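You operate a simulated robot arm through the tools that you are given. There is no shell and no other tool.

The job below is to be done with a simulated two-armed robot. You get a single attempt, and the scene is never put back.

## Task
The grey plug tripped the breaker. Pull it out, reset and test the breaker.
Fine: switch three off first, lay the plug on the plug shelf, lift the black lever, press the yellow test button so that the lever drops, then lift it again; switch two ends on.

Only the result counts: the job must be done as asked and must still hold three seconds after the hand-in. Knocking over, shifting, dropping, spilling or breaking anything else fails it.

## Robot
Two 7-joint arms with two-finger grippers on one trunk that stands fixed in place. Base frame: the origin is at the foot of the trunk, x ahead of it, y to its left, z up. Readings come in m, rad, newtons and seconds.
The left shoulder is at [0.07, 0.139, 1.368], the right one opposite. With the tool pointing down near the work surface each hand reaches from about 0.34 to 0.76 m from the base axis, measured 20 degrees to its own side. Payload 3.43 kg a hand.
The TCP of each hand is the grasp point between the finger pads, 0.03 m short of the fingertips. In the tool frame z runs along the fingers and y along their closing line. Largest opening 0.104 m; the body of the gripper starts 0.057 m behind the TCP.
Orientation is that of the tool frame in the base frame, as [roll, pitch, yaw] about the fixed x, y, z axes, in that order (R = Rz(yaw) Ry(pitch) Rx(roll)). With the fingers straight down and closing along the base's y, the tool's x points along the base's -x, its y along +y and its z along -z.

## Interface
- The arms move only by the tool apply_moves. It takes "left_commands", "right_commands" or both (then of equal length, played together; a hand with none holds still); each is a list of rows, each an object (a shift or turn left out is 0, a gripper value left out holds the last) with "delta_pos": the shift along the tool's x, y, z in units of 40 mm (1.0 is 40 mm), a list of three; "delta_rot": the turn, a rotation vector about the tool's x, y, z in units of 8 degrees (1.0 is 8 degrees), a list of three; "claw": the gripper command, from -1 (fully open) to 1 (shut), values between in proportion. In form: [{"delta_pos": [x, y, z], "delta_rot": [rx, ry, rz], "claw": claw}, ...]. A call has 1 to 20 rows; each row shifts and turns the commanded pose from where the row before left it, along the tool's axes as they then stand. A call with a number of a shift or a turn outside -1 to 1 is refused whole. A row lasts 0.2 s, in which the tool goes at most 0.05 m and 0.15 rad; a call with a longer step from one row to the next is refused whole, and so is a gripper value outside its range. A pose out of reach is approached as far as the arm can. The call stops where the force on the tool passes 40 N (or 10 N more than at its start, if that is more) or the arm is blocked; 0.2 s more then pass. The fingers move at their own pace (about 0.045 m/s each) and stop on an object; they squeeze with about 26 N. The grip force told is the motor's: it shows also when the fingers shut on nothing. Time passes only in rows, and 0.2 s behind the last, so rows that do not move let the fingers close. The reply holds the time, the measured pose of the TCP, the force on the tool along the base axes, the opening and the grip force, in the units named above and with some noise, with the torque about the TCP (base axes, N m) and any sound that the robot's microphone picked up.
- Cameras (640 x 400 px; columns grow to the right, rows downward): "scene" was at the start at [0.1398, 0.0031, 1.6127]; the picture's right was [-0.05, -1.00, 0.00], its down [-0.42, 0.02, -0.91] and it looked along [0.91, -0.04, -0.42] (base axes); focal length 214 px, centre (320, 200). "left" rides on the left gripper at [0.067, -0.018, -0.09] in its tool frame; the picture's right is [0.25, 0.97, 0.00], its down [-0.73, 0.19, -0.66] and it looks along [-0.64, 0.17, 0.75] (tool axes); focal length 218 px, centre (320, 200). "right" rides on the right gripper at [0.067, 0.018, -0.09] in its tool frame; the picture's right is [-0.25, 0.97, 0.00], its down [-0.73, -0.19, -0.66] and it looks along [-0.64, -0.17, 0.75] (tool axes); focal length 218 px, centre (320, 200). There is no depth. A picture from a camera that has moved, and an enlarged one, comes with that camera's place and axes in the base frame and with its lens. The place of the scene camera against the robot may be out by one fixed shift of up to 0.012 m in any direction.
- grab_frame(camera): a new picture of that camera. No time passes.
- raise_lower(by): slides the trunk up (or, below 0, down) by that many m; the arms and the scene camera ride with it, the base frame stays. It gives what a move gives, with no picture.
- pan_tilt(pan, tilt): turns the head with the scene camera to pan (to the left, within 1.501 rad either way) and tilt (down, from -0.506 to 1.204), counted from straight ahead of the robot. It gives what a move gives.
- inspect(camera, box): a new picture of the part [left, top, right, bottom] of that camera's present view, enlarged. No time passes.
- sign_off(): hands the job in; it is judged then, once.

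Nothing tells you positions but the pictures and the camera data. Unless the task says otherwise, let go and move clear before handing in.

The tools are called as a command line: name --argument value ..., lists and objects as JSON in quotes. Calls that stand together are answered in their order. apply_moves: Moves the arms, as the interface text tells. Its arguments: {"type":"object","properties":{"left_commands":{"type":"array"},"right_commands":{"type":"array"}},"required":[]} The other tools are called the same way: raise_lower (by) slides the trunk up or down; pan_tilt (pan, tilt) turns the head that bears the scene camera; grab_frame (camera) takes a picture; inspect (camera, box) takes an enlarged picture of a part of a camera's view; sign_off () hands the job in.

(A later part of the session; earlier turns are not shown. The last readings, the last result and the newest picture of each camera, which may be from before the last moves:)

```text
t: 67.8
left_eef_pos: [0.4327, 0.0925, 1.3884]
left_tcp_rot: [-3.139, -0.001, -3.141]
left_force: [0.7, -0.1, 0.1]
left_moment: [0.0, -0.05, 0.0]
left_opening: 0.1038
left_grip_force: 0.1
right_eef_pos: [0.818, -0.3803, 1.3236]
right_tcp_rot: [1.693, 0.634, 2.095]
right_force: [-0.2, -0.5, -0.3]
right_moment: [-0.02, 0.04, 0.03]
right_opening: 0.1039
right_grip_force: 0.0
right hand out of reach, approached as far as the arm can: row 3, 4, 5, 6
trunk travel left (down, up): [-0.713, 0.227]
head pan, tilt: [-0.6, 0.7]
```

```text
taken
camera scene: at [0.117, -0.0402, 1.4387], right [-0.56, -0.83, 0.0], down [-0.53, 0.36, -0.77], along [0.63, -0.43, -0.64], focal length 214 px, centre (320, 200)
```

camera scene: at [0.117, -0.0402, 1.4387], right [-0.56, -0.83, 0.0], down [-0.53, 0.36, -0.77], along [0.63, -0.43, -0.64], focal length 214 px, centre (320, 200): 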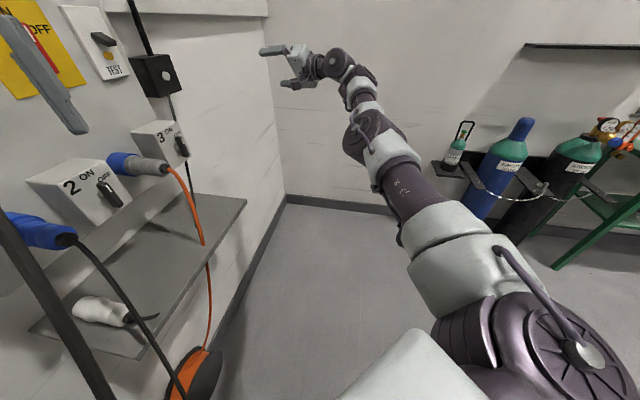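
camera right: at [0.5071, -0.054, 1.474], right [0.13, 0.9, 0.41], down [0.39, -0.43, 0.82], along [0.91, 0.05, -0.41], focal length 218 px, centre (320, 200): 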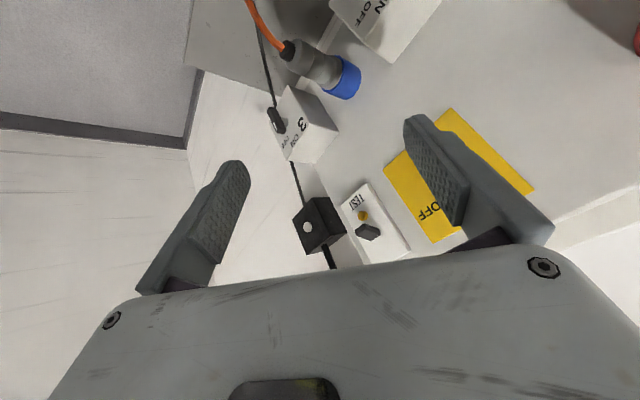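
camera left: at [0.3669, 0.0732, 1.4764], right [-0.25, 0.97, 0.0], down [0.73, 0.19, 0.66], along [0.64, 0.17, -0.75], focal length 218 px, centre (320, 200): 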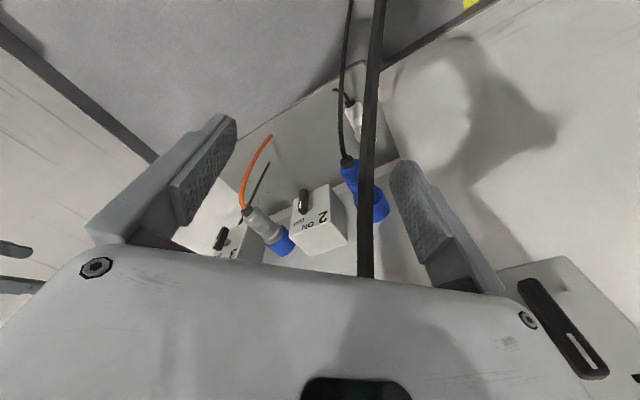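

Still straight. To learn the elbow's limits, I'll test a radially inward move on the left arm, whose elbow is clearly flexed.

apply_moves --left_commands '[{"delta_pos": [0.34, 0.14, 0.34]}, {"delta_pos": [0.34, 0.14, 0.34]}]'

apply_moves --left_commands '[{"delta_pos": [0.5, 0, 0]}, {"delta_pos": [0.5, 0, 0]}]'

apply_moves --left_commands '[{"delta_rot": [0, -0.8, 0]}, {"delta_rot": [0, -0.8, 0]}]'

```text
t: 68.4
left_eef_pos: [0.4348, 0.0913, 1.3889]
left_tcp_rot: [-3.14, 0.0, 3.141]
left_force: [-0.3, 0.3, 0.4]
left_moment: [-0.01, 0.03, 0.01]
left_opening: 0.104
left_grip_force: 0.1
left hand out of reach, approached as far as the arm can: row 1, 2
right_eef_pos: [0.8187, -0.3816, 1.3234]
right_tcp_rot: [1.695, 0.634, 2.094]
right_force: [-0.2, 0.3, 0.1]
right_moment: [-0.01, -0.04, 0.01]
right_opening: 0.1038
right_grip_force: 0.1
trunk travel left (down, up): [-0.713, 0.227]
head pan, tilt: [-0.6, 0.7]
```

```text
t: 69.0
left_eef_pos: [0.4015, 0.0985, 1.397]
left_tcp_rot: [-3.141, 0.001, -3.14]
left_force: [-0.7, -1.1, -0.6]
left_moment: [0.02, -0.01, 0.02]
left_opening: 0.1039
left_grip_force: 0.1
left hand out of reach, approached as far as the arm can: row 2
right_eef_pos: [0.8184, -0.3812, 1.323]
right_tcp_rot: [1.695, 0.633, 2.094]
right_force: [-0.1, 0.0, -0.1]
right_moment: [-0.01, -0.02, 0.01]
right_opening: 0.104
right_grip_force: 0.0
trunk travel left (down, up): [-0.713, 0.227]
head pan, tilt: [-0.6, 0.7]
```

```text
t: 69.6
left_eef_pos: [0.3821, 0.0682, 1.4445]
left_tcp_rot: [-3.141, 0.171, 3.14]
left_force: [0.0, 0.1, 0.5]
left_moment: [0.03, -0.03, -0.03]
left_opening: 0.104
left_grip_force: 0.0
left hand out of reach, approached as far as the arm can: row 1, 2
right_eef_pos: [0.816, -0.3827, 1.3241]
right_tcp_rot: [1.691, 0.635, 2.091]
right_force: [-0.2, -0.4, 0.3]
right_moment: [0.0, 0.01, 0.03]
right_opening: 0.1038
right_grip_force: 0.1
trunk travel left (down, up): [-0.713, 0.227]
head pan, tilt: [-0.6, 0.7]
```

The left arm shows the same behaviour from its home posture. I'll probe single-row moves on the left (which is in open space here) to map which directions are free.

apply_moves --left_commands '[{"delta_rot": [0, 0.6, 0]}]'

apply_moves --left_commands '[{"delta_rot": [0.6, 0, 0]}]'

apply_moves --left_commands '[{"delta_rot": [-0.6, 0, 0]}]'

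apply_moves --left_commands '[{"delta_pos": [0, 0, -0.5]}]'

apply_moves --left_commands '[{"delta_pos": [0, 0.5, 0]}]'

apply_moves --left_commands '[{"delta_pos": [0, -0.5, 0]}]'

apply_moves --left_commands '[{"delta_pos": [0, 0, 0.5]}]'

```text
t: 70.0
left_eef_pos: [0.3855, 0.0676, 1.4426]
left_tcp_rot: [3.14, 0.082, 3.141]
left_force: [-0.2, 0.5, 0.3]
left_moment: [0.05, 0.0, -0.02]
left_opening: 0.1041
left_grip_force: 0.0
right_eef_pos: [0.8192, -0.3837, 1.322]
right_tcp_rot: [1.695, 0.632, 2.094]
right_force: [-0.1, 0.4, 0.0]
right_moment: [0.0, 0.0, 0.01]
right_opening: 0.1043
right_grip_force: 0.0
trunk travel left (down, up): [-0.713, 0.227]
head pan, tilt: [-0.6, 0.7]
```

```text
t: 70.4
left_eef_pos: [0.3869, 0.0699, 1.4416]
left_tcp_rot: [-3.055, 0.081, -3.14]
left_force: [-0.1, 0.4, -0.1]
left_moment: [-0.02, 0.0, -0.02]
left_opening: 0.1039
left_grip_force: 0.0
right_eef_pos: [0.8206, -0.3785, 1.3214]
right_tcp_rot: [1.699, 0.634, 2.096]
right_force: [0.5, -0.3, -0.8]
right_moment: [-0.01, 0.04, -0.01]
right_opening: 0.1041
right_grip_force: 0.1
trunk travel left (down, up): [-0.713, 0.227]
head pan, tilt: [-0.6, 0.7]
```

```text
t: 70.8
left_eef_pos: [0.3829, 0.0651, 1.4429]
left_tcp_rot: [-3.141, 0.085, -3.14]
left_force: [-0.4, 0.0, 0.3]
left_moment: [0.07, -0.06, -0.03]
left_opening: 0.1038
left_grip_force: 0.1
right_eef_pos: [0.8159, -0.385, 1.3216]
right_tcp_rot: [1.693, 0.632, 2.093]
right_force: [-1.0, -0.7, 0.0]
right_moment: [0.01, -0.02, 0.01]
right_opening: 0.104
right_grip_force: 0.0
trunk travel left (down, up): [-0.713, 0.227]
head pan, tilt: [-0.6, 0.7]
```

```text
t: 71.2
left_eef_pos: [0.3825, 0.0706, 1.4632]
left_tcp_rot: [-3.141, 0.085, 3.141]
left_force: [-0.5, 0.0, -0.1]
left_moment: [0.0, -0.03, 0.01]
left_opening: 0.1038
left_grip_force: 0.1
right_eef_pos: [0.8177, -0.3813, 1.3223]
right_tcp_rot: [1.695, 0.632, 2.095]
right_force: [-0.7, 0.5, 1.0]
right_moment: [-0.01, 0.01, -0.01]
right_opening: 0.104
right_grip_force: 0.0
trunk travel left (down, up): [-0.713, 0.227]
head pan, tilt: [-0.6, 0.7]
```

```text
t: 71.6
left_eef_pos: [0.3853, 0.0912, 1.4625]
left_tcp_rot: [-3.138, 0.082, -3.138]
left_force: [-0.1, 0.6, 0.3]
left_moment: [-0.03, 0.03, 0.0]
left_opening: 0.1039
left_grip_force: 0.1
right_eef_pos: [0.8195, -0.3782, 1.3213]
right_tcp_rot: [1.696, 0.633, 2.097]
right_force: [-0.2, 0.8, -0.2]
right_moment: [0.02, -0.01, -0.01]
right_opening: 0.1042
right_grip_force: 0.1
trunk travel left (down, up): [-0.713, 0.227]
head pan, tilt: [-0.6, 0.7]
```

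```text
t: 72.0
left_eef_pos: [0.3852, 0.065, 1.4615]
left_tcp_rot: [3.14, 0.082, 3.141]
left_force: [0.4, -0.2, -0.5]
left_moment: [0.03, -0.01, 0.03]
left_opening: 0.1039
left_grip_force: 0.1
right_eef_pos: [0.8194, -0.3832, 1.3212]
right_tcp_rot: [1.695, 0.631, 2.092]
right_force: [0.5, -0.9, -0.6]
right_moment: [0.0, -0.03, 0.03]
right_opening: 0.1041
right_grip_force: 0.3
trunk travel left (down, up): [-0.713, 0.227]
head pan, tilt: [-0.6, 0.7]
```

```text
t: 72.4
left_eef_pos: [0.3838, 0.0697, 1.4415]
left_tcp_rot: [-3.139, 0.082, -3.14]
left_force: [-0.6, -0.1, -0.2]
left_moment: [0.0, -0.03, -0.01]
left_opening: 0.1042
left_grip_force: 0.2
right_eef_pos: [0.8205, -0.3804, 1.3215]
right_tcp_rot: [1.696, 0.634, 2.096]
right_force: [-0.3, 0.0, -0.4]
right_moment: [0.0, 0.01, 0.0]
right_opening: 0.104
right_grip_force: 0.0
trunk travel left (down, up): [-0.713, 0.227]
head pan, tilt: [-0.6, 0.7]
```

Everything was free for the left there. I'll run the same single-step probing on the right arm in base directions to see exactly what's blocked now.

apply_moves --right_commands '[{"delta_pos": [0.35, 0.285, 0.217]}]'

apply_moves --right_commands '[{"delta_pos": [0.2, 0.094, -0.448]}]'

apply_moves --right_commands '[{"delta_pos": [0.296, -0.4, 0.049]}]'

apply_moves --right_commands '[{"delta_pos": [-0.296, 0.4, -0.049]}]'

apply_moves --right_commands '[{"delta_rot": [0.6, 0, 0]}]'

apply_moves --right_commands '[{"delta_rot": [0, 0.6, 0]}]'

apply_moves --right_commands '[{"delta_rot": [-0.6, 0, 0]}]'

apply_moves --right_commands '[{"delta_rot": [0, -0.6, 0]}]'

```text
t: 72.8
left_eef_pos: [0.3841, 0.0698, 1.4423]
left_tcp_rot: [-3.137, 0.081, -3.14]
left_force: [0.5, 0.1, 0.1]
left_moment: [-0.04, 0.0, 0.01]
left_opening: 0.1041
left_grip_force: 0.0
right_eef_pos: [0.8278, -0.364, 1.3227]
right_tcp_rot: [1.696, 0.633, 2.092]
right_force: [0.1, 0.5, -0.7]
right_moment: [-0.01, -0.02, -0.02]
right_opening: 0.104
right_grip_force: 0.0
right hand out of reach, approached as far as the arm can: row 1
trunk travel left (down, up): [-0.713, 0.227]
head pan, tilt: [-0.6, 0.7]
```

```text
t: 73.2
left_eef_pos: [0.3823, 0.0673, 1.4429]
left_tcp_rot: [3.14, 0.083, -3.141]
left_force: [-0.1, -0.3, -0.2]
left_moment: [0.01, -0.04, 0.03]
left_opening: 0.1038
left_grip_force: 0.0
right_eef_pos: [0.8256, -0.3807, 1.328]
right_tcp_rot: [1.677, 0.621, 2.076]
right_force: [0.0, -0.8, -0.1]
right_moment: [-0.01, 0.0, 0.03]
right_opening: 0.1041
right_grip_force: 0.0
right hand out of reach, approached as far as the arm can: row 1
trunk travel left (down, up): [-0.713, 0.227]
head pan, tilt: [-0.6, 0.7]
```

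```text
t: 73.6
left_eef_pos: [0.3828, 0.068, 1.4421]
left_tcp_rot: [-3.139, 0.083, -3.139]
left_force: [-0.4, 0.0, 0.1]
left_moment: [-0.03, -0.01, 0.02]
left_opening: 0.1041
left_grip_force: 0.1
right_eef_pos: [0.8114, -0.3682, 1.307]
right_tcp_rot: [1.69, 0.632, 2.089]
right_force: [0.0, -0.5, -0.4]
right_moment: [-0.01, 0.03, -0.03]
right_opening: 0.1039
right_grip_force: 0.1
right hand out of reach, approached as far as the arm can: row 1
trunk travel left (down, up): [-0.713, 0.227]
head pan, tilt: [-0.6, 0.7]
```

```text
t: 74.0
left_eef_pos: [0.3854, 0.0693, 1.4422]
left_tcp_rot: [-3.141, 0.083, -3.141]
left_force: [-1.1, 0.5, 0.9]
left_moment: [0.01, -0.01, 0.01]
left_opening: 0.1036
left_grip_force: 0.0
right_eef_pos: [0.8141, -0.3662, 1.3263]
right_tcp_rot: [1.697, 0.632, 2.091]
right_force: [0.0, 0.8, 0.1]
right_moment: [0.0, -0.02, 0.03]
right_opening: 0.104
right_grip_force: 0.1
trunk travel left (down, up): [-0.713, 0.227]
head pan, tilt: [-0.6, 0.7]
```

```text
t: 74.4
left_eef_pos: [0.3835, 0.0697, 1.4423]
left_tcp_rot: [-3.139, 0.083, -3.141]
left_force: [0.1, 0.4, 0.0]
left_moment: [-0.01, -0.01, -0.02]
left_opening: 0.1038
left_grip_force: 0.1
right_eef_pos: [0.8177, -0.3689, 1.3274]
right_tcp_rot: [1.778, 0.63, 2.09]
right_force: [-0.5, -0.6, 0.2]
right_moment: [0.0, -0.02, -0.01]
right_opening: 0.1038
right_grip_force: 0.0
right hand out of reach, approached as far as the arm can: row 1
trunk travel left (down, up): [-0.713, 0.227]
head pan, tilt: [-0.6, 0.7]
```

```text
t: 74.8
left_eef_pos: [0.3864, 0.0684, 1.4411]
left_tcp_rot: [-3.138, 0.082, 3.141]
left_force: [1.0, -0.2, -0.2]
left_moment: [-0.02, 0.03, -0.05]
left_opening: 0.1039
left_grip_force: 0.1
right_eef_pos: [0.82, -0.3691, 1.3265]
right_tcp_rot: [1.838, 0.613, 2.192]
right_force: [0.1, 0.5, 0.2]
right_moment: [0.01, -0.02, 0.0]
right_opening: 0.1039
right_grip_force: 0.1
trunk travel left (down, up): [-0.713, 0.227]
head pan, tilt: [-0.6, 0.7]
```

```text
t: 75.2
left_eef_pos: [0.3846, 0.0681, 1.4424]
left_tcp_rot: [-3.139, 0.083, -3.139]
left_force: [0.7, -0.6, -0.1]
left_moment: [-0.02, 0.02, -0.02]
left_opening: 0.1041
left_grip_force: 0.1
right_eef_pos: [0.8191, -0.3707, 1.327]
right_tcp_rot: [1.753, 0.613, 2.191]
right_force: [0.3, -0.9, -0.3]
right_moment: [-0.02, 0.01, 0.02]
right_opening: 0.1039
right_grip_force: 0.1
trunk travel left (down, up): [-0.713, 0.227]
head pan, tilt: [-0.6, 0.7]
```

```text
t: 75.6
left_eef_pos: [0.382, 0.0692, 1.444]
left_tcp_rot: [-3.139, 0.084, -3.139]
left_force: [-0.3, 0.1, -0.5]
left_moment: [0.0, -0.01, 0.0]
left_opening: 0.1041
left_grip_force: 0.0
right_eef_pos: [0.8171, -0.3683, 1.3296]
right_tcp_rot: [1.693, 0.627, 2.087]
right_force: [-0.5, -0.4, 0.3]
right_moment: [0.0, 0.0, 0.0]
right_opening: 0.104
right_grip_force: 0.1
trunk travel left (down, up): [-0.713, 0.227]
head pan, tilt: [-0.6, 0.7]
```

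One probe moved the hand about 2 cm inward, and several following moves were free, so the arm may have come unstuck. Testing inward again.

apply_moves --right_commands '[{"delta_pos": [0.365, 0.1, -0.33]}, {"delta_pos": [0.365, 0.1, -0.33]}]'

apply_moves --right_commands '[{"delta_pos": [0.296, -0.4, 0.049]}, {"delta_pos": [0.296, -0.4, 0.049]}]'

grab_frame --camera "scene"

```text
t: 76.2
left_eef_pos: [0.3844, 0.0689, 1.4426]
left_tcp_rot: [-3.14, 0.082, -3.139]
left_force: [0.9, 0.8, -1.1]
left_moment: [0.01, 0.0, 0.03]
left_opening: 0.1039
left_grip_force: 0.0
right_eef_pos: [0.8088, -0.3641, 1.3241]
right_tcp_rot: [1.693, 0.624, 2.093]
right_force: [-0.1, 0.1, -0.1]
right_moment: [0.02, -0.03, 0.02]
right_opening: 0.1038
right_grip_force: 0.1
right hand out of reach, approached as far as the arm can: row 1, 2
trunk travel left (down, up): [-0.713, 0.227]
head pan, tilt: [-0.6, 0.7]
```

```text
t: 76.8
left_eef_pos: [0.3849, 0.0685, 1.4417]
left_tcp_rot: [-3.14, 0.083, -3.141]
left_force: [0.0, 0.4, 0.7]
left_moment: [0.01, 0.0, -0.01]
left_opening: 0.1044
left_grip_force: 0.1
right_eef_pos: [0.8158, -0.3693, 1.2847]
right_tcp_rot: [1.694, 0.623, 2.091]
right_force: [0.3, -0.3, 0.5]
right_moment: [-0.01, -0.01, -0.02]
right_opening: 0.1039
right_grip_force: 0.0
right hand out of reach, approached as far as the arm can: row 1, 2
trunk travel left (down, up): [-0.713, 0.227]
head pan, tilt: [-0.6, 0.7]
```

```text
taken
camera scene: at [0.119, -0.0412, 1.4386], right [-0.56, -0.83, 0.0], down [-0.53, 0.36, -0.76], along [0.63, -0.43, -0.64], focal length 214 px, centre (320, 200)
```

scene: 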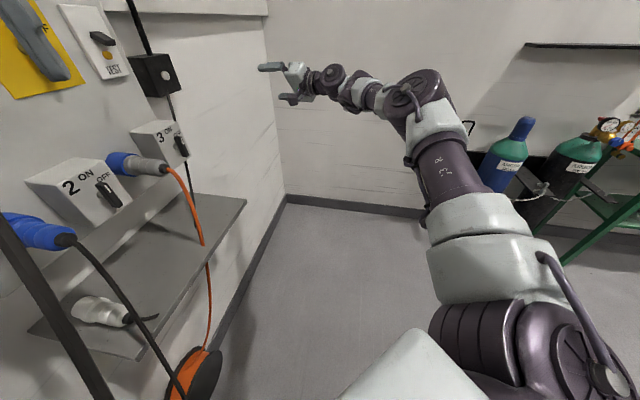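

The elbow has flipped to a properly bent posture, with the elbow out to the right and forearm toward the wall. Next I turn the hand to face the wall squarely and test moving left.

apply_moves --right_commands '[{"delta_rot": [-0.53, 0.72, -0.09]}, {"delta_rot": [-0.53, 0.72, -0.09]}]'

apply_moves --right_commands '[{"delta_pos": [0, 0, -0.5]}, {"delta_pos": [0, 0, -0.5]}]'

apply_moves --right_commands '[{"delta_pos": [0.4, 0.3, 0]}, {"delta_pos": [0.4, 0.3, 0]}]'

grab_frame --camera "scene"

```text
t: 77.4
left_eef_pos: [0.3857, 0.0673, 1.4412]
left_tcp_rot: [3.141, 0.082, 3.14]
left_force: [0.7, -0.1, 0.4]
left_moment: [0.03, -0.03, 0.0]
left_opening: 0.1041
left_grip_force: 0.1
right_eef_pos: [0.7927, -0.3709, 1.2901]
right_tcp_rot: [1.692, 0.626, 2.339]
right_force: [-0.8, -0.6, -0.4]
right_moment: [-0.01, -0.01, -0.03]
right_opening: 0.104
right_grip_force: 0.1
right hand out of reach, approached as far as the arm can: row 2
trunk travel left (down, up): [-0.713, 0.227]
head pan, tilt: [-0.6, 0.7]
```

```text
t: 78.0
left_eef_pos: [0.3841, 0.0679, 1.4421]
left_tcp_rot: [3.141, 0.083, -3.14]
left_force: [-0.4, 0.1, 0.3]
left_moment: [0.04, 0.01, -0.01]
left_opening: 0.1041
left_grip_force: 0.1
right_eef_pos: [0.7616, -0.3968, 1.2947]
right_tcp_rot: [1.693, 0.624, 2.339]
right_force: [0.1, -0.1, -0.3]
right_moment: [-0.03, 0.0, 0.0]
right_opening: 0.1042
right_grip_force: 0.2
trunk travel left (down, up): [-0.713, 0.227]
head pan, tilt: [-0.6, 0.7]
```

```text
t: 78.6
left_eef_pos: [0.3834, 0.0686, 1.4424]
left_tcp_rot: [-3.139, 0.084, -3.141]
left_force: [0.2, 0.1, 0.0]
left_moment: [0.03, -0.01, -0.01]
left_opening: 0.104
left_grip_force: 0.1
right_eef_pos: [0.7485, -0.3754, 1.2992]
right_tcp_rot: [1.693, 0.625, 2.342]
right_force: [0.4, -0.4, -0.1]
right_moment: [0.0, 0.05, -0.02]
right_opening: 0.1039
right_grip_force: 0.1
right hand out of reach, approached as far as the arm can: row 2
trunk travel left (down, up): [-0.713, 0.227]
head pan, tilt: [-0.6, 0.7]
```

```text
taken
camera scene: at [0.1175, -0.0412, 1.4387], right [-0.57, -0.82, 0.0], down [-0.53, 0.36, -0.76], along [0.63, -0.43, -0.64], focal length 214 px, centre (320, 200)
```

scene: 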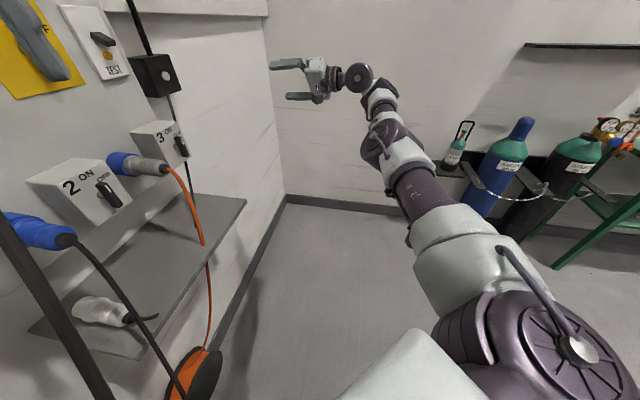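

The elbow swung back when I turned the hand left. I'll now push inward persistently for several rows, as even partial progress should bend the elbow more each step.

apply_moves --right_commands '[{"delta_pos": [0.426, 0.18, -0.19]}, {"delta_pos": [0.426, 0.18, -0.19]}, {"delta_pos": [0.426, 0.18, -0.19]}, {"delta_pos": [0.426, 0.18, -0.19]}, {"delta_pos": [0.426, 0.18, -0.19]}, {"delta_pos": [0.426, 0.18, -0.19]}, {"delta_pos": [0.426, 0.18, -0.19]}, {"delta_pos": [0.426, 0.18, -0.19]}]'

grab_frame --camera "scene"

```text
t: 80.4
left_eef_pos: [0.3831, 0.0671, 1.443]
left_tcp_rot: [-3.139, 0.083, -3.14]
left_force: [0.6, 0.9, -0.5]
left_moment: [0.01, 0.03, 0.01]
left_opening: 0.104
left_grip_force: 0.1
right_eef_pos: [0.7276, -0.4004, 1.2926]
right_tcp_rot: [1.694, 0.627, 2.345]
right_force: [0.0, 0.7, 0.5]
right_moment: [-0.02, 0.0, 0.02]
right_opening: 0.104
right_grip_force: 0.1
right hand out of reach, approached as far as the arm can: row 1, 2, 3, 4, 5, 6, 7, 8
trunk travel left (down, up): [-0.713, 0.227]
head pan, tilt: [-0.6, 0.7]
```

```text
taken
camera scene: at [0.1178, -0.0411, 1.4386], right [-0.56, -0.83, 0.0], down [-0.53, 0.36, -0.76], along [0.63, -0.43, -0.64], focal length 214 px, centre (320, 200)
```

scene: 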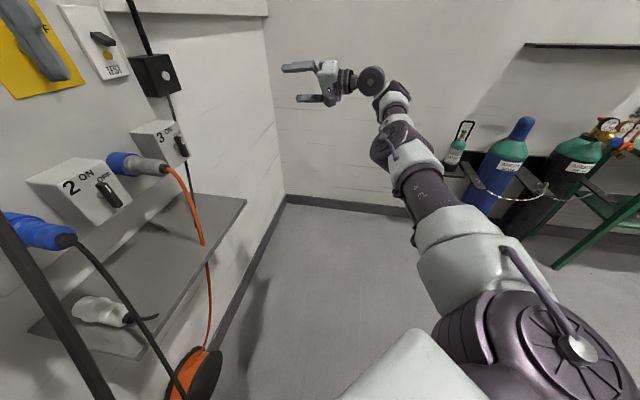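

It only slid along its limit. Since the elbow crossed to the good side earlier near (0.82, −0.38, 1.32) with the hand turned right, I'll go back to that pose and repeat those same probes.

apply_moves --right_commands '[{"delta_pos": [-0.4875, 0.046, 0.653], "delta_rot": [0.349, -0.48, 0.059]}, {"delta_pos": [-0.4875, 0.046, 0.653], "delta_rot": [0.349, -0.48, 0.059]}, {"delta_pos": [-0.4875, 0.046, 0.653], "delta_rot": [0.349, -0.48, 0.059]}]'

apply_moves --right_commands '[{"delta_pos": [0.35, 0.285, 0.217]}]'

apply_moves --right_commands '[{"delta_pos": [0.2, 0.094, -0.448]}]'

apply_moves --right_commands '[{"delta_pos": [0.296, -0.4, 0.049]}]'

grab_frame --camera "scene"

```text
t: 81.2
left_eef_pos: [0.3841, 0.0699, 1.4425]
left_tcp_rot: [-3.14, 0.082, 3.141]
left_force: [-0.3, 0.4, 0.5]
left_moment: [-0.03, 0.0, -0.03]
left_opening: 0.1041
left_grip_force: 0.0
right_eef_pos: [0.8258, -0.3892, 1.325]
right_tcp_rot: [1.693, 0.627, 2.092]
right_force: [0.0, -0.3, -0.7]
right_moment: [0.0, -0.02, -0.05]
right_opening: 0.1039
right_grip_force: 0.0
right hand out of reach, approached as far as the arm can: row 1
trunk travel left (down, up): [-0.713, 0.227]
head pan, tilt: [-0.6, 0.7]
```

```text
t: 81.6
left_eef_pos: [0.3848, 0.0701, 1.4419]
left_tcp_rot: [-3.14, 0.083, -3.139]
left_force: [0.4, 0.9, -0.4]
left_moment: [0.02, 0.01, 0.04]
left_opening: 0.1039
left_grip_force: 0.1
right_eef_pos: [0.8254, -0.3716, 1.3252]
right_tcp_rot: [1.693, 0.626, 2.092]
right_force: [0.1, 0.6, -0.4]
right_moment: [-0.02, 0.0, -0.04]
right_opening: 0.1042
right_grip_force: 0.0
trunk travel left (down, up): [-0.713, 0.227]
head pan, tilt: [-0.6, 0.7]
```

```text
t: 82.0
left_eef_pos: [0.381, 0.0665, 1.4423]
left_tcp_rot: [-3.141, 0.083, -3.14]
left_force: [0.0, -0.6, -0.6]
left_moment: [0.02, -0.04, -0.01]
left_opening: 0.1038
left_grip_force: 0.1
right_eef_pos: [0.823, -0.385, 1.3313]
right_tcp_rot: [1.673, 0.613, 2.076]
right_force: [-0.2, -0.3, 0.0]
right_moment: [0.05, -0.01, -0.01]
right_opening: 0.1041
right_grip_force: 0.0
right hand out of reach, approached as far as the arm can: row 1
trunk travel left (down, up): [-0.713, 0.227]
head pan, tilt: [-0.6, 0.7]
```

```text
t: 82.4
left_eef_pos: [0.3861, 0.0683, 1.442]
left_tcp_rot: [-3.14, 0.08, -3.139]
left_force: [-0.5, 0.6, 0.0]
left_moment: [0.0, 0.07, 0.03]
left_opening: 0.1039
left_grip_force: 0.0
right_eef_pos: [0.824, -0.381, 1.3059]
right_tcp_rot: [1.695, 0.625, 2.093]
right_force: [-0.3, -0.4, 0.0]
right_moment: [0.03, 0.02, 0.02]
right_opening: 0.1042
right_grip_force: 0.1
right hand out of reach, approached as far as the arm can: row 1
trunk travel left (down, up): [-0.713, 0.227]
head pan, tilt: [-0.6, 0.7]
```

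```text
taken
camera scene: at [0.121, -0.0403, 1.4384], right [-0.56, -0.83, 0.0], down [-0.53, 0.36, -0.76], along [0.63, -0.43, -0.65], focal length 214 px, centre (320, 200)
```

scene: 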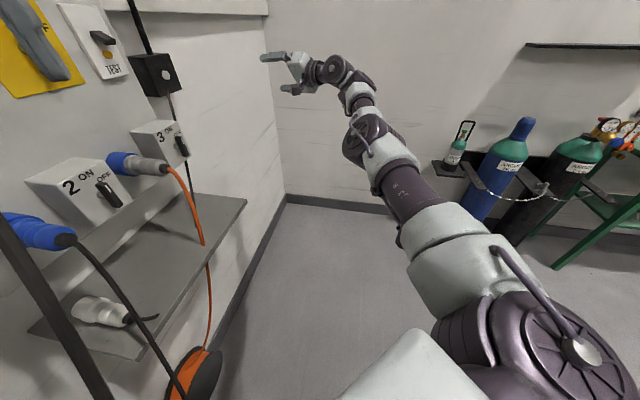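

Not flipped this time, but it's near the tipping point. I'll repeat the same cycle of small probes a few times within one call and watch for the inward jump.

apply_moves --right_commands '[{"delta_pos": [-0.2, -0.094, 0.448]}, {"delta_pos": [0.35, 0.285, 0.217]}, {"delta_pos": [0.2, 0.094, -0.448]}, {"delta_pos": [0.2, 0.094, -0.448]}, {"delta_pos": [0.296, -0.4, 0.049]}, {"delta_pos": [0.365, 0.1, -0.33]}]'

grab_frame --camera "scene"

```text
t: 83.8
left_eef_pos: [0.3851, 0.0696, 1.4421]
left_tcp_rot: [-3.139, 0.081, -3.139]
left_force: [0.0, 0.2, -0.4]
left_moment: [-0.04, 0.0, -0.06]
left_opening: 0.1041
left_grip_force: 0.1
right_eef_pos: [0.8135, -0.3715, 1.2895]
right_tcp_rot: [1.693, 0.625, 2.091]
right_force: [0.6, 0.7, -0.3]
right_moment: [0.01, -0.02, -0.02]
right_opening: 0.1043
right_grip_force: 0.2
right hand out of reach, approached as far as the arm can: row 1, 3, 4, 5, 6
trunk travel left (down, up): [-0.713, 0.227]
head pan, tilt: [-0.6, 0.7]
```

```text
taken
camera scene: at [0.1189, -0.0402, 1.4385], right [-0.56, -0.83, 0.0], down [-0.53, 0.36, -0.76], along [0.63, -0.43, -0.64], focal length 214 px, centre (320, 200)
```

scene: 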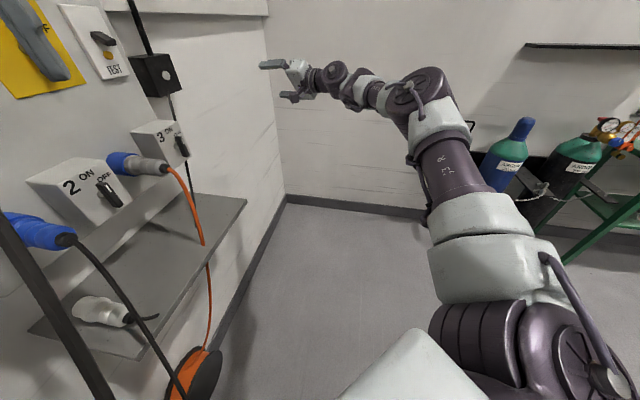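

It flipped again to the good posture: elbow out right, forearm toward the wall. Now I push inward gently without turning the hand left.

apply_moves --right_commands '[{"delta_pos": [0.35, 0.127, -0.33]}, {"delta_pos": [0.35, 0.127, -0.33]}, {"delta_pos": [0.35, 0.127, -0.33]}]'

apply_moves --right_commands '[{"delta_pos": [0.35, 0.285, 0.217]}, {"delta_pos": [0.35, 0.285, 0.217]}]'

grab_frame --camera "scene"

```text
t: 84.6
left_eef_pos: [0.3849, 0.0694, 1.4421]
left_tcp_rot: [-3.139, 0.08, -3.14]
left_force: [0.6, 0.4, -0.6]
left_moment: [0.0, 0.02, 0.02]
left_opening: 0.1041
left_grip_force: 0.1
right_eef_pos: [0.8131, -0.3699, 1.2926]
right_tcp_rot: [1.692, 0.622, 2.093]
right_force: [0.6, -0.3, 0.4]
right_moment: [0.01, -0.01, -0.04]
right_opening: 0.104
right_grip_force: 0.0
right hand out of reach, approached as far as the arm can: row 1, 2, 3
trunk travel left (down, up): [-0.713, 0.227]
head pan, tilt: [-0.6, 0.7]
```

```text
t: 85.2
left_eef_pos: [0.385, 0.0695, 1.4429]
left_tcp_rot: [-3.14, 0.082, -3.14]
left_force: [-0.6, 0.4, -0.3]
left_moment: [0.02, 0.01, 0.01]
left_opening: 0.1038
left_grip_force: 0.1
right_eef_pos: [0.8239, -0.3317, 1.2972]
right_tcp_rot: [1.693, 0.625, 2.091]
right_force: [-1.6, -0.7, 0.5]
right_moment: [0.01, 0.03, -0.04]
right_opening: 0.1037
right_grip_force: 0.1
right hand out of reach, approached as far as the arm can: row 1, 2
trunk travel left (down, up): [-0.713, 0.227]
head pan, tilt: [-0.6, 0.7]
```

```text
taken
camera scene: at [0.1183, -0.0396, 1.4386], right [-0.56, -0.83, 0.0], down [-0.53, 0.36, -0.77], along [0.63, -0.43, -0.64], focal length 214 px, centre (320, 200)
```

scene: 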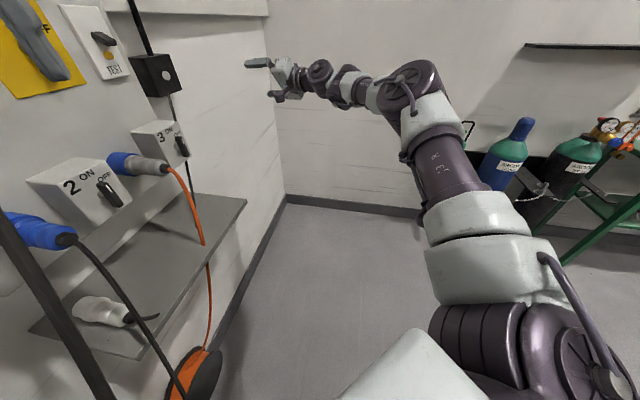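

Both elbow sides have limits, but moving left, up and down works here. Raising the trunk 0.2 m would let the arm reach switch 3, the breaker and the plug from above the shoulder's sticky zone, so I'll do that and then bring the hand down and left.

raise_lower --by 0.2

apply_moves --right_commands '[{"delta_pos": [0.55, -0.74, 0.09]}, {"delta_pos": [0.55, -0.74, 0.09]}, {"delta_pos": [0.55, -0.74, 0.09]}, {"delta_pos": [0.55, -0.74, 0.09]}, {"delta_pos": [0.55, -0.74, 0.09]}]'

grab_frame --camera "scene"

```text
t: 87.3
left_eef_pos: [0.3837, 0.0701, 1.6425]
left_tcp_rot: [-3.14, 0.082, -3.139]
left_force: [0.6, -0.6, -0.3]
left_moment: [-0.03, -0.01, 0.02]
left_opening: 0.1039
left_grip_force: 0.0
right_eef_pos: [0.8239, -0.3331, 1.4946]
right_tcp_rot: [1.692, 0.627, 2.09]
right_force: [-0.4, 0.7, 0.7]
right_moment: [-0.02, 0.01, -0.03]
right_opening: 0.104
right_grip_force: 0.1
trunk travel left (down, up): [-0.913, 0.027]
head pan, tilt: [-0.6, 0.7]
```

```text
t: 88.5
left_eef_pos: [0.3853, 0.0678, 1.6429]
left_tcp_rot: [-3.141, 0.084, -3.141]
left_force: [0.3, -0.4, 0.4]
left_moment: [0.03, 0.03, 0.02]
left_opening: 0.1041
left_grip_force: 0.1
right_eef_pos: [0.8347, -0.3351, 1.31]
right_tcp_rot: [1.692, 0.622, 2.089]
right_force: [0.8, -1.1, 0.2]
right_moment: [-0.02, -0.01, 0.0]
right_opening: 0.1042
right_grip_force: 0.0
right hand out of reach, approached as far as the arm can: row 1, 2
trunk travel left (down, up): [-0.913, 0.027]
head pan, tilt: [-0.6, 0.7]
```

```text
taken
camera scene: at [0.1195, -0.0415, 1.6386], right [-0.56, -0.83, 0.0], down [-0.53, 0.36, -0.76], along [0.63, -0.43, -0.65], focal length 214 px, centre (320, 200)
```

scene: 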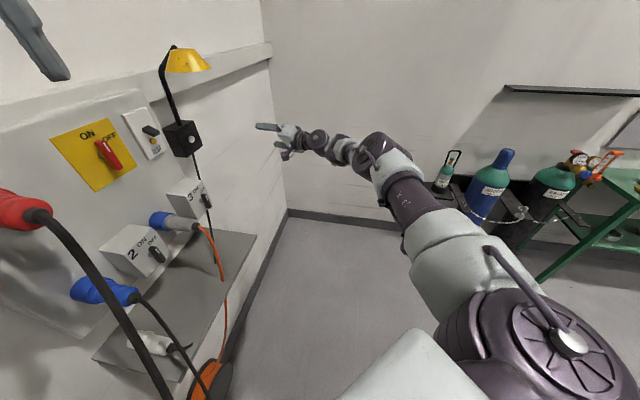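

Moving down is now free. I'll continue down and left in front of the panel's right side.

apply_moves --right_commands '[{"delta_pos": [0.96, -0.2, 0.16]}, {"delta_pos": [0.96, -0.2, 0.16]}, {"delta_pos": [0.96, -0.2, 0.16]}, {"delta_pos": [0.96, -0.2, 0.16]}]'

grab_frame --camera "scene"

```text
t: 89.5
left_eef_pos: [0.3847, 0.0689, 1.642]
left_tcp_rot: [-3.14, 0.082, 3.141]
left_force: [-1.2, 0.3, 0.3]
left_moment: [-0.01, -0.02, 0.01]
left_opening: 0.1038
left_grip_force: 0.2
right_eef_pos: [0.8338, -0.2442, 1.1872]
right_tcp_rot: [1.693, 0.626, 2.091]
right_force: [0.0, 0.6, 0.3]
right_moment: [-0.01, 0.0, -0.03]
right_opening: 0.104
right_grip_force: 0.0
right hand out of reach, approached as far as the arm can: row 1, 2, 3, 4
trunk travel left (down, up): [-0.913, 0.027]
head pan, tilt: [-0.6, 0.7]
```

```text
taken
camera scene: at [0.1181, -0.0397, 1.6387], right [-0.57, -0.82, 0.0], down [-0.53, 0.36, -0.77], along [0.63, -0.43, -0.64], focal length 214 px, centre (320, 200)
```

scene: 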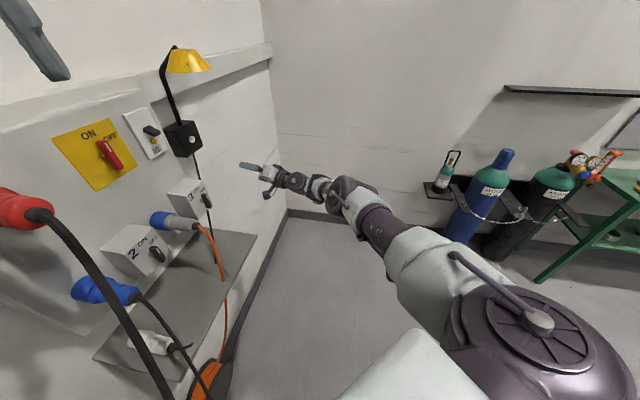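

The hand is at (0.834, −0.244, 1.187), pointing toward the wall. Now I turn it about its wrist to face the wall squarely, then test backing off.

apply_moves --right_commands '[{"delta_pos": [0.56, 0.41, 0], "delta_rot": [-0.592, 0.8, -0.098]}, {"delta_pos": [0.56, 0.41, 0], "delta_rot": [-0.592, 0.8, -0.098]}]'

apply_moves --right_commands '[{"delta_pos": [0, 0, -0.5]}, {"delta_pos": [0, 0, -0.5]}]'

grab_frame --camera "scene"

```text
t: 90.2
left_eef_pos: [0.3838, 0.068, 1.6428]
left_tcp_rot: [-3.139, 0.082, -3.14]
left_force: [-0.2, -0.3, -0.7]
left_moment: [0.03, -0.02, -0.02]
left_opening: 0.1041
left_grip_force: 0.1
right_eef_pos: [0.7976, -0.2114, 1.1687]
right_tcp_rot: [1.69, 0.624, 2.324]
right_force: [0.2, 0.3, -0.6]
right_moment: [0.01, -0.01, 0.03]
right_opening: 0.1039
right_grip_force: 0.0
right hand out of reach, approached as far as the arm can: row 2
trunk travel left (down, up): [-0.913, 0.027]
head pan, tilt: [-0.6, 0.7]
```

```text
t: 90.8
left_eef_pos: [0.3837, 0.0682, 1.6427]
left_tcp_rot: [3.14, 0.086, 3.141]
left_force: [0.4, -0.3, 0.4]
left_moment: [0.04, 0.02, -0.01]
left_opening: 0.1039
left_grip_force: 0.0
right_eef_pos: [0.7684, -0.2385, 1.1711]
right_tcp_rot: [1.685, 0.625, 2.37]
right_force: [-0.5, -0.8, 0.5]
right_moment: [0.0, 0.02, -0.01]
right_opening: 0.1039
right_grip_force: 0.0
right hand out of reach, approached as far as the arm can: row 2
trunk travel left (down, up): [-0.913, 0.027]
head pan, tilt: [-0.6, 0.7]
```

```text
taken
camera scene: at [0.1171, -0.0422, 1.6387], right [-0.56, -0.83, 0.0], down [-0.53, 0.36, -0.76], along [0.63, -0.43, -0.64], focal length 214 px, centre (320, 200)
```

scene: 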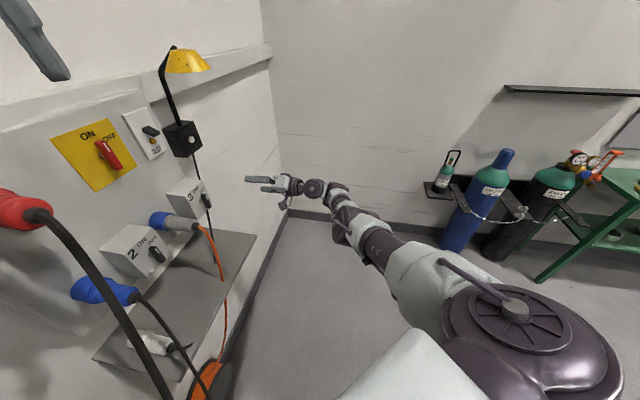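

The hand now faces the wall (yaw ≈ 42°) at (0.768, −0.239, 1.171). Next I slide it left along the wall toward switch 3's front, keeping about 0.25 m from the wall.

apply_moves --right_commands '[{"delta_pos": [0.486, 0.35, -0.027]}, {"delta_pos": [0.486, 0.35, -0.027]}, {"delta_pos": [0.486, 0.35, -0.027]}]'

grab_frame --camera "scene"

grab_frame --camera "right"

```text
t: 91.5
left_eef_pos: [0.3837, 0.069, 1.643]
left_tcp_rot: [-3.14, 0.081, -3.14]
left_force: [-0.1, 0.5, -0.1]
left_moment: [0.0, -0.01, -0.01]
left_opening: 0.1041
left_grip_force: 0.1
right_eef_pos: [0.7684, -0.2047, 1.1448]
right_tcp_rot: [1.688, 0.626, 2.37]
right_force: [0.7, 0.1, -0.7]
right_moment: [-0.03, 0.01, -0.02]
right_opening: 0.1043
right_grip_force: 0.0
right hand out of reach, approached as far as the arm can: row 1, 2, 3
trunk travel left (down, up): [-0.913, 0.027]
head pan, tilt: [-0.6, 0.7]
```

```text
taken
camera scene: at [0.1181, -0.0404, 1.6387], right [-0.57, -0.83, 0.0], down [-0.53, 0.36, -0.76], along [0.63, -0.43, -0.64], focal length 214 px, centre (320, 200)
```

scene: 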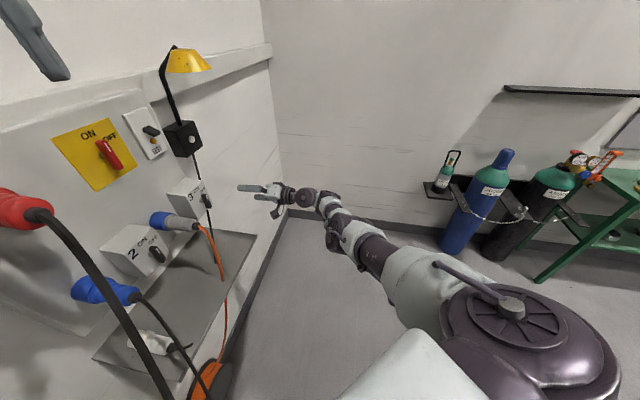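

```text
taken
camera right: at [0.6594, -0.2201, 1.1288], right [-0.18, 0.33, 0.93], down [0.0, -0.94, 0.34], along [0.98, 0.06, 0.17], focal length 218 px, centre (320, 200)
```

right: 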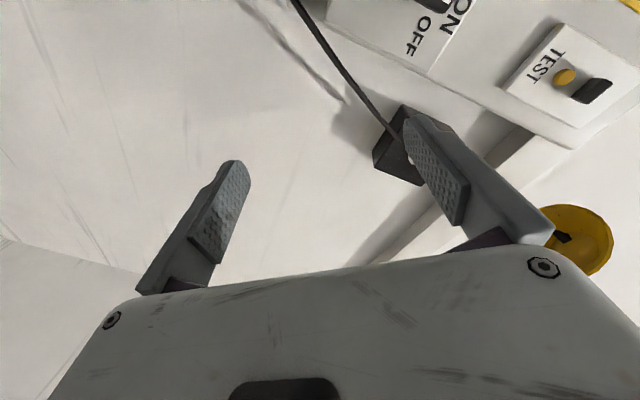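

It's sliding along the inner limit again, with the elbow on the wrong side. I'll go back out to the near-straight pose with the hand turned right, and work the elbow over to the good side there, lower than before.

apply_moves --right_commands '[{"delta_pos": [-0.5, 0.05, 0.5]}, {"delta_pos": [-0.5, -0.4, 0.1], "delta_rot": [0.585, -0.8, 0.095]}, {"delta_pos": [-0.5, -0.4, 0.1], "delta_rot": [0.585, -0.8, 0.095]}]'

apply_moves --right_commands '[{"delta_pos": [-0.2, -0.094, 0.448]}, {"delta_pos": [0.35, 0.285, 0.217]}, {"delta_pos": [0.2, 0.094, -0.448]}, {"delta_pos": [0.2, 0.094, -0.448]}, {"delta_pos": [0.296, -0.4, 0.049]}, {"delta_pos": [0.365, 0.1, -0.33]}]'

grab_frame --camera "scene"

```text
t: 92.3
left_eef_pos: [0.3852, 0.0698, 1.6409]
left_tcp_rot: [-3.141, 0.083, -3.14]
left_force: [0.0, 0.3, -0.5]
left_moment: [0.02, -0.01, 0.02]
left_opening: 0.1039
left_grip_force: 0.0
right_eef_pos: [0.8183, -0.2424, 1.1447]
right_tcp_rot: [1.69, 0.624, 2.09]
right_force: [0.1, -0.5, -0.2]
right_moment: [-0.02, -0.01, 0.01]
right_opening: 0.1038
right_grip_force: 0.1
right hand out of reach, approached as far as the arm can: row 1, 3
trunk travel left (down, up): [-0.913, 0.027]
head pan, tilt: [-0.6, 0.7]
```

```text
t: 93.8
left_eef_pos: [0.385, 0.0684, 1.6421]
left_tcp_rot: [-3.14, 0.083, -3.14]
left_force: [-0.1, -0.1, 0.1]
left_moment: [-0.01, -0.01, -0.02]
left_opening: 0.104
left_grip_force: 0.1
right_eef_pos: [0.7939, -0.2361, 1.0931]
right_tcp_rot: [1.688, 0.625, 2.092]
right_force: [0.4, -0.7, 0.6]
right_moment: [0.01, -0.01, 0.0]
right_opening: 0.1041
right_grip_force: 0.1
right hand out of reach, approached as far as the arm can: row 1, 2, 3, 4, 5, 6
trunk travel left (down, up): [-0.913, 0.027]
head pan, tilt: [-0.6, 0.7]
```

```text
taken
camera scene: at [0.1182, -0.0413, 1.6386], right [-0.56, -0.83, 0.0], down [-0.53, 0.36, -0.76], along [0.63, -0.43, -0.64], focal length 214 px, centre (320, 200)
```

scene: 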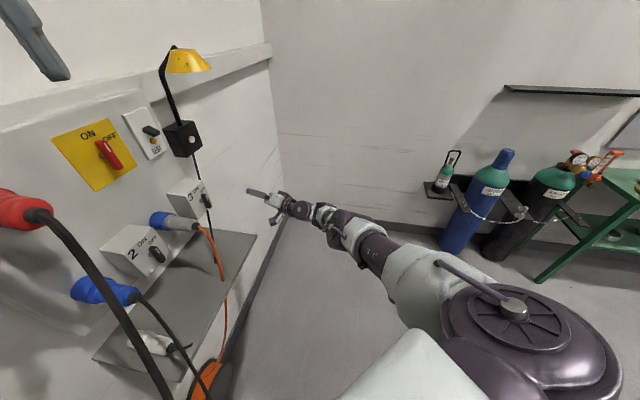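

Not flipped here. I'll climb back up to the height relative to the shoulder where the flip worked reliably, watching for the good posture.

apply_moves --right_commands '[{"delta_pos": [-0.76, 0.535, -0.17]}, {"delta_pos": [-0.76, 0.535, -0.17]}, {"delta_pos": [-0.76, 0.535, -0.17]}, {"delta_pos": [-0.76, 0.535, -0.17]}, {"delta_pos": [-0.76, 0.535, -0.17]}, {"delta_pos": [-0.76, 0.535, -0.17]}, {"delta_pos": [-0.76, 0.535, -0.17]}, {"delta_pos": [-0.76, 0.535, -0.17]}, {"delta_pos": [-0.76, 0.535, -0.17]}, {"delta_pos": [-0.76, 0.535, -0.17]}, {"delta_pos": [-0.76, 0.535, -0.17]}, {"delta_pos": [-0.76, 0.535, -0.17]}]'

grab_frame --camera "scene"

```text
t: 96.3
left_eef_pos: [0.383, 0.0663, 1.643]
left_tcp_rot: [-3.141, 0.083, 3.141]
left_force: [-0.3, 0.1, -0.3]
left_moment: [0.03, -0.04, 0.01]
left_opening: 0.1044
left_grip_force: 0.0
right_eef_pos: [0.8237, -0.41, 1.4975]
right_tcp_rot: [1.691, 0.626, 2.09]
right_force: [-0.2, -0.3, -1.2]
right_moment: [0.01, -0.07, -0.03]
right_opening: 0.104
right_grip_force: 0.1
right hand out of reach, approached as far as the arm can: row 1, 2, 3, 4, 11, 12
trunk travel left (down, up): [-0.913, 0.027]
head pan, tilt: [-0.6, 0.7]
```

```text
taken
camera scene: at [0.1165, -0.0423, 1.6387], right [-0.56, -0.83, 0.0], down [-0.53, 0.36, -0.77], along [0.63, -0.43, -0.64], focal length 214 px, centre (320, 200)
```

scene: 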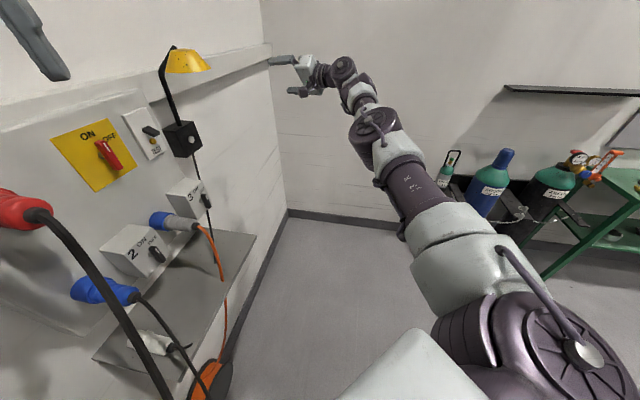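

Near the earlier tipping pose again, arm straight. Repeating the flip cycle.

apply_moves --right_commands '[{"delta_pos": [0.35, 0.285, 0.217]}, {"delta_pos": [-0.2, -0.094, 0.448]}, {"delta_pos": [0.35, 0.285, 0.217]}, {"delta_pos": [0.2, 0.094, -0.448]}, {"delta_pos": [0.2, 0.094, -0.448]}, {"delta_pos": [0.296, -0.4, 0.049]}, {"delta_pos": [0.365, 0.1, -0.33]}]'

grab_frame --camera "scene"

```text
t: 98.0
left_eef_pos: [0.3853, 0.0697, 1.6421]
left_tcp_rot: [-3.14, 0.082, -3.14]
left_force: [-0.3, 0.1, 0.2]
left_moment: [0.01, -0.01, -0.02]
left_opening: 0.104
left_grip_force: 0.0
right_eef_pos: [0.8231, -0.3853, 1.482]
right_tcp_rot: [1.691, 0.625, 2.094]
right_force: [-0.1, 0.3, -0.2]
right_moment: [-0.02, -0.01, -0.02]
right_opening: 0.1039
right_grip_force: 0.0
right hand out of reach, approached as far as the arm can: row 2, 4, 5, 7
trunk travel left (down, up): [-0.913, 0.027]
head pan, tilt: [-0.6, 0.7]
```

```text
taken
camera scene: at [0.1187, -0.0406, 1.6386], right [-0.56, -0.83, 0.0], down [-0.53, 0.36, -0.76], along [0.63, -0.43, -0.64], focal length 214 px, centre (320, 200)
```

scene: 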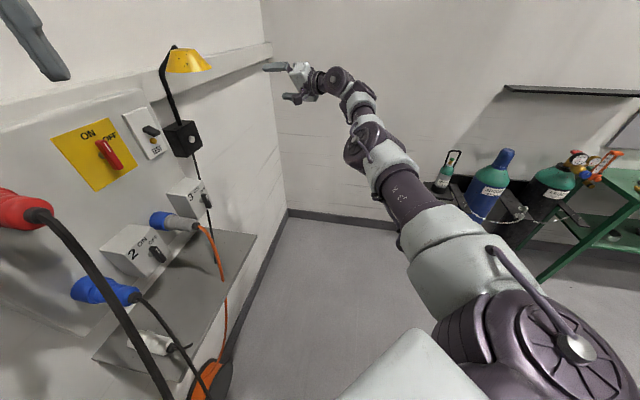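

Close but not flipped. I'll rise a little to match the earlier height and repeat.

apply_moves --right_commands '[{"delta_pos": [-0.5, 0.68, -0.083]}, {"delta_pos": [-0.2, -0.094, 0.448]}, {"delta_pos": [0.35, 0.285, 0.217]}, {"delta_pos": [0.2, 0.094, -0.448]}, {"delta_pos": [0.2, 0.094, -0.448]}, {"delta_pos": [0.296, -0.4, 0.049]}, {"delta_pos": [0.365, 0.1, -0.33]}]'

grab_frame --camera "scene"

```text
t: 99.5
left_eef_pos: [0.3856, 0.0693, 1.6414]
left_tcp_rot: [-3.14, 0.083, -3.14]
left_force: [0.4, 0.0, 0.1]
left_moment: [-0.04, 0.01, 0.01]
left_opening: 0.1039
left_grip_force: 0.0
right_eef_pos: [0.8205, -0.3846, 1.4988]
right_tcp_rot: [1.691, 0.626, 2.094]
right_force: [1.1, -0.5, 0.0]
right_moment: [0.0, -0.02, 0.02]
right_opening: 0.1038
right_grip_force: 0.1
right hand out of reach, approached as far as the arm can: row 2, 4, 5, 6, 7
trunk travel left (down, up): [-0.913, 0.027]
head pan, tilt: [-0.6, 0.7]
```

```text
taken
camera scene: at [0.1191, -0.0406, 1.6385], right [-0.56, -0.83, 0.0], down [-0.53, 0.36, -0.76], along [0.63, -0.43, -0.64], focal length 214 px, centre (320, 200)
```

scene: 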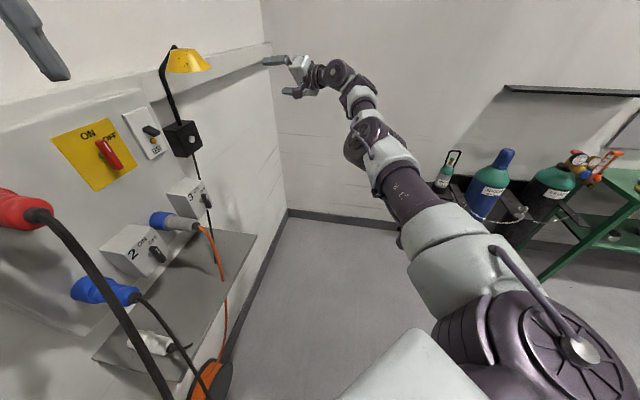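

The elbow must pass through full extension first. I'll push outward firmly to the maximum, then down, then inward, in one call.

apply_moves --right_commands '[{"delta_pos": [-0.29, -0.1, 0.26]}, {"delta_pos": [-0.29, -0.1, 0.26]}, {"delta_pos": [-0.29, -0.1, 0.26]}, {"delta_pos": [-0.29, -0.1, 0.26]}, {"delta_pos": [0.296, -0.4, 0.049]}, {"delta_pos": [0.296, -0.4, 0.049]}, {"delta_pos": [0.365, 0.1, -0.33]}, {"delta_pos": [0.365, 0.1, -0.33]}]'

grab_frame --camera "scene"

```text
t: 101.3
left_eef_pos: [0.3836, 0.0684, 1.643]
left_tcp_rot: [3.141, 0.083, -3.139]
left_force: [-0.4, -0.5, 0.1]
left_moment: [0.01, 0.0, -0.03]
left_opening: 0.1039
left_grip_force: 0.0
right_eef_pos: [0.8204, -0.3905, 1.4554]
right_tcp_rot: [1.689, 0.627, 2.094]
right_force: [-0.8, 0.0, 0.5]
right_moment: [0.02, -0.01, 0.0]
right_opening: 0.1039
right_grip_force: 0.0
right hand out of reach, approached as far as the arm can: row 2, 3, 4, 7, 8
trunk travel left (down, up): [-0.913, 0.027]
head pan, tilt: [-0.6, 0.7]
```

```text
taken
camera scene: at [0.1174, -0.0406, 1.6387], right [-0.56, -0.83, 0.0], down [-0.53, 0.36, -0.77], along [0.63, -0.43, -0.64], focal length 214 px, centre (320, 200)
```

scene: 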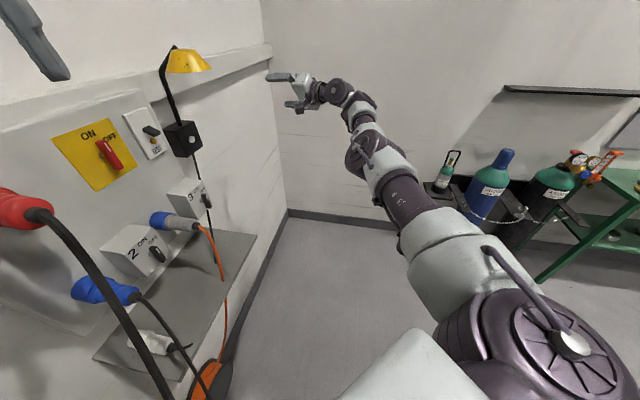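

Still the wrong side. I'll vary it: rise, shift left, and press straight back three times before going down.

apply_moves --right_commands '[{"delta_pos": [-0.45, 0.6, -0.07]}, {"delta_pos": [-0.45, 0.6, -0.07]}, {"delta_pos": [-0.3, -0.14, 0.6]}, {"delta_pos": [0.35, 0.285, 0.217]}, {"delta_pos": [0.35, 0.285, 0.217]}, {"delta_pos": [0.2, 0.094, -0.448]}, {"delta_pos": [0.2, 0.094, -0.448]}, {"delta_pos": [0.296, -0.4, 0.049]}, {"delta_pos": [0.365, 0.1, -0.33]}, {"delta_pos": [0.296, -0.4, 0.049]}]'

grab_frame --camera "scene"

```text
t: 103.5
left_eef_pos: [0.3837, 0.0674, 1.6431]
left_tcp_rot: [3.141, 0.081, -3.141]
left_force: [0.3, -0.9, -0.8]
left_moment: [-0.03, 0.01, 0.0]
left_opening: 0.1039
left_grip_force: 0.1
right_eef_pos: [0.8167, -0.3624, 1.4793]
right_tcp_rot: [1.689, 0.621, 2.093]
right_force: [0.2, -0.6, -0.4]
right_moment: [0.02, 0.0, 0.01]
right_opening: 0.1041
right_grip_force: 0.0
right hand out of reach, approached as far as the arm can: row 3, 5, 6, 7, 8, 9, 10
trunk travel left (down, up): [-0.913, 0.027]
head pan, tilt: [-0.6, 0.7]
```

```text
taken
camera scene: at [0.1177, -0.0422, 1.6386], right [-0.57, -0.82, 0.0], down [-0.53, 0.36, -0.76], along [0.63, -0.43, -0.64], focal length 214 px, centre (320, 200)
```

scene: 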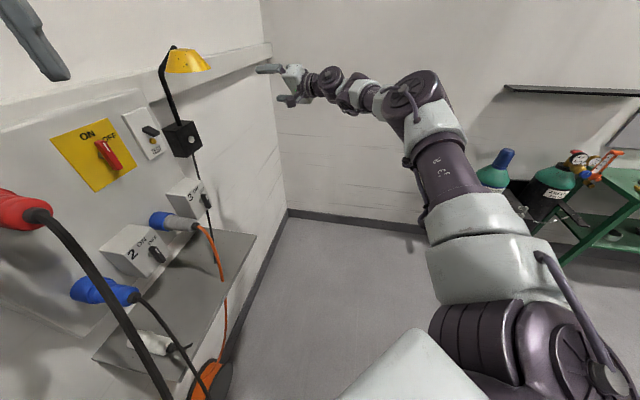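

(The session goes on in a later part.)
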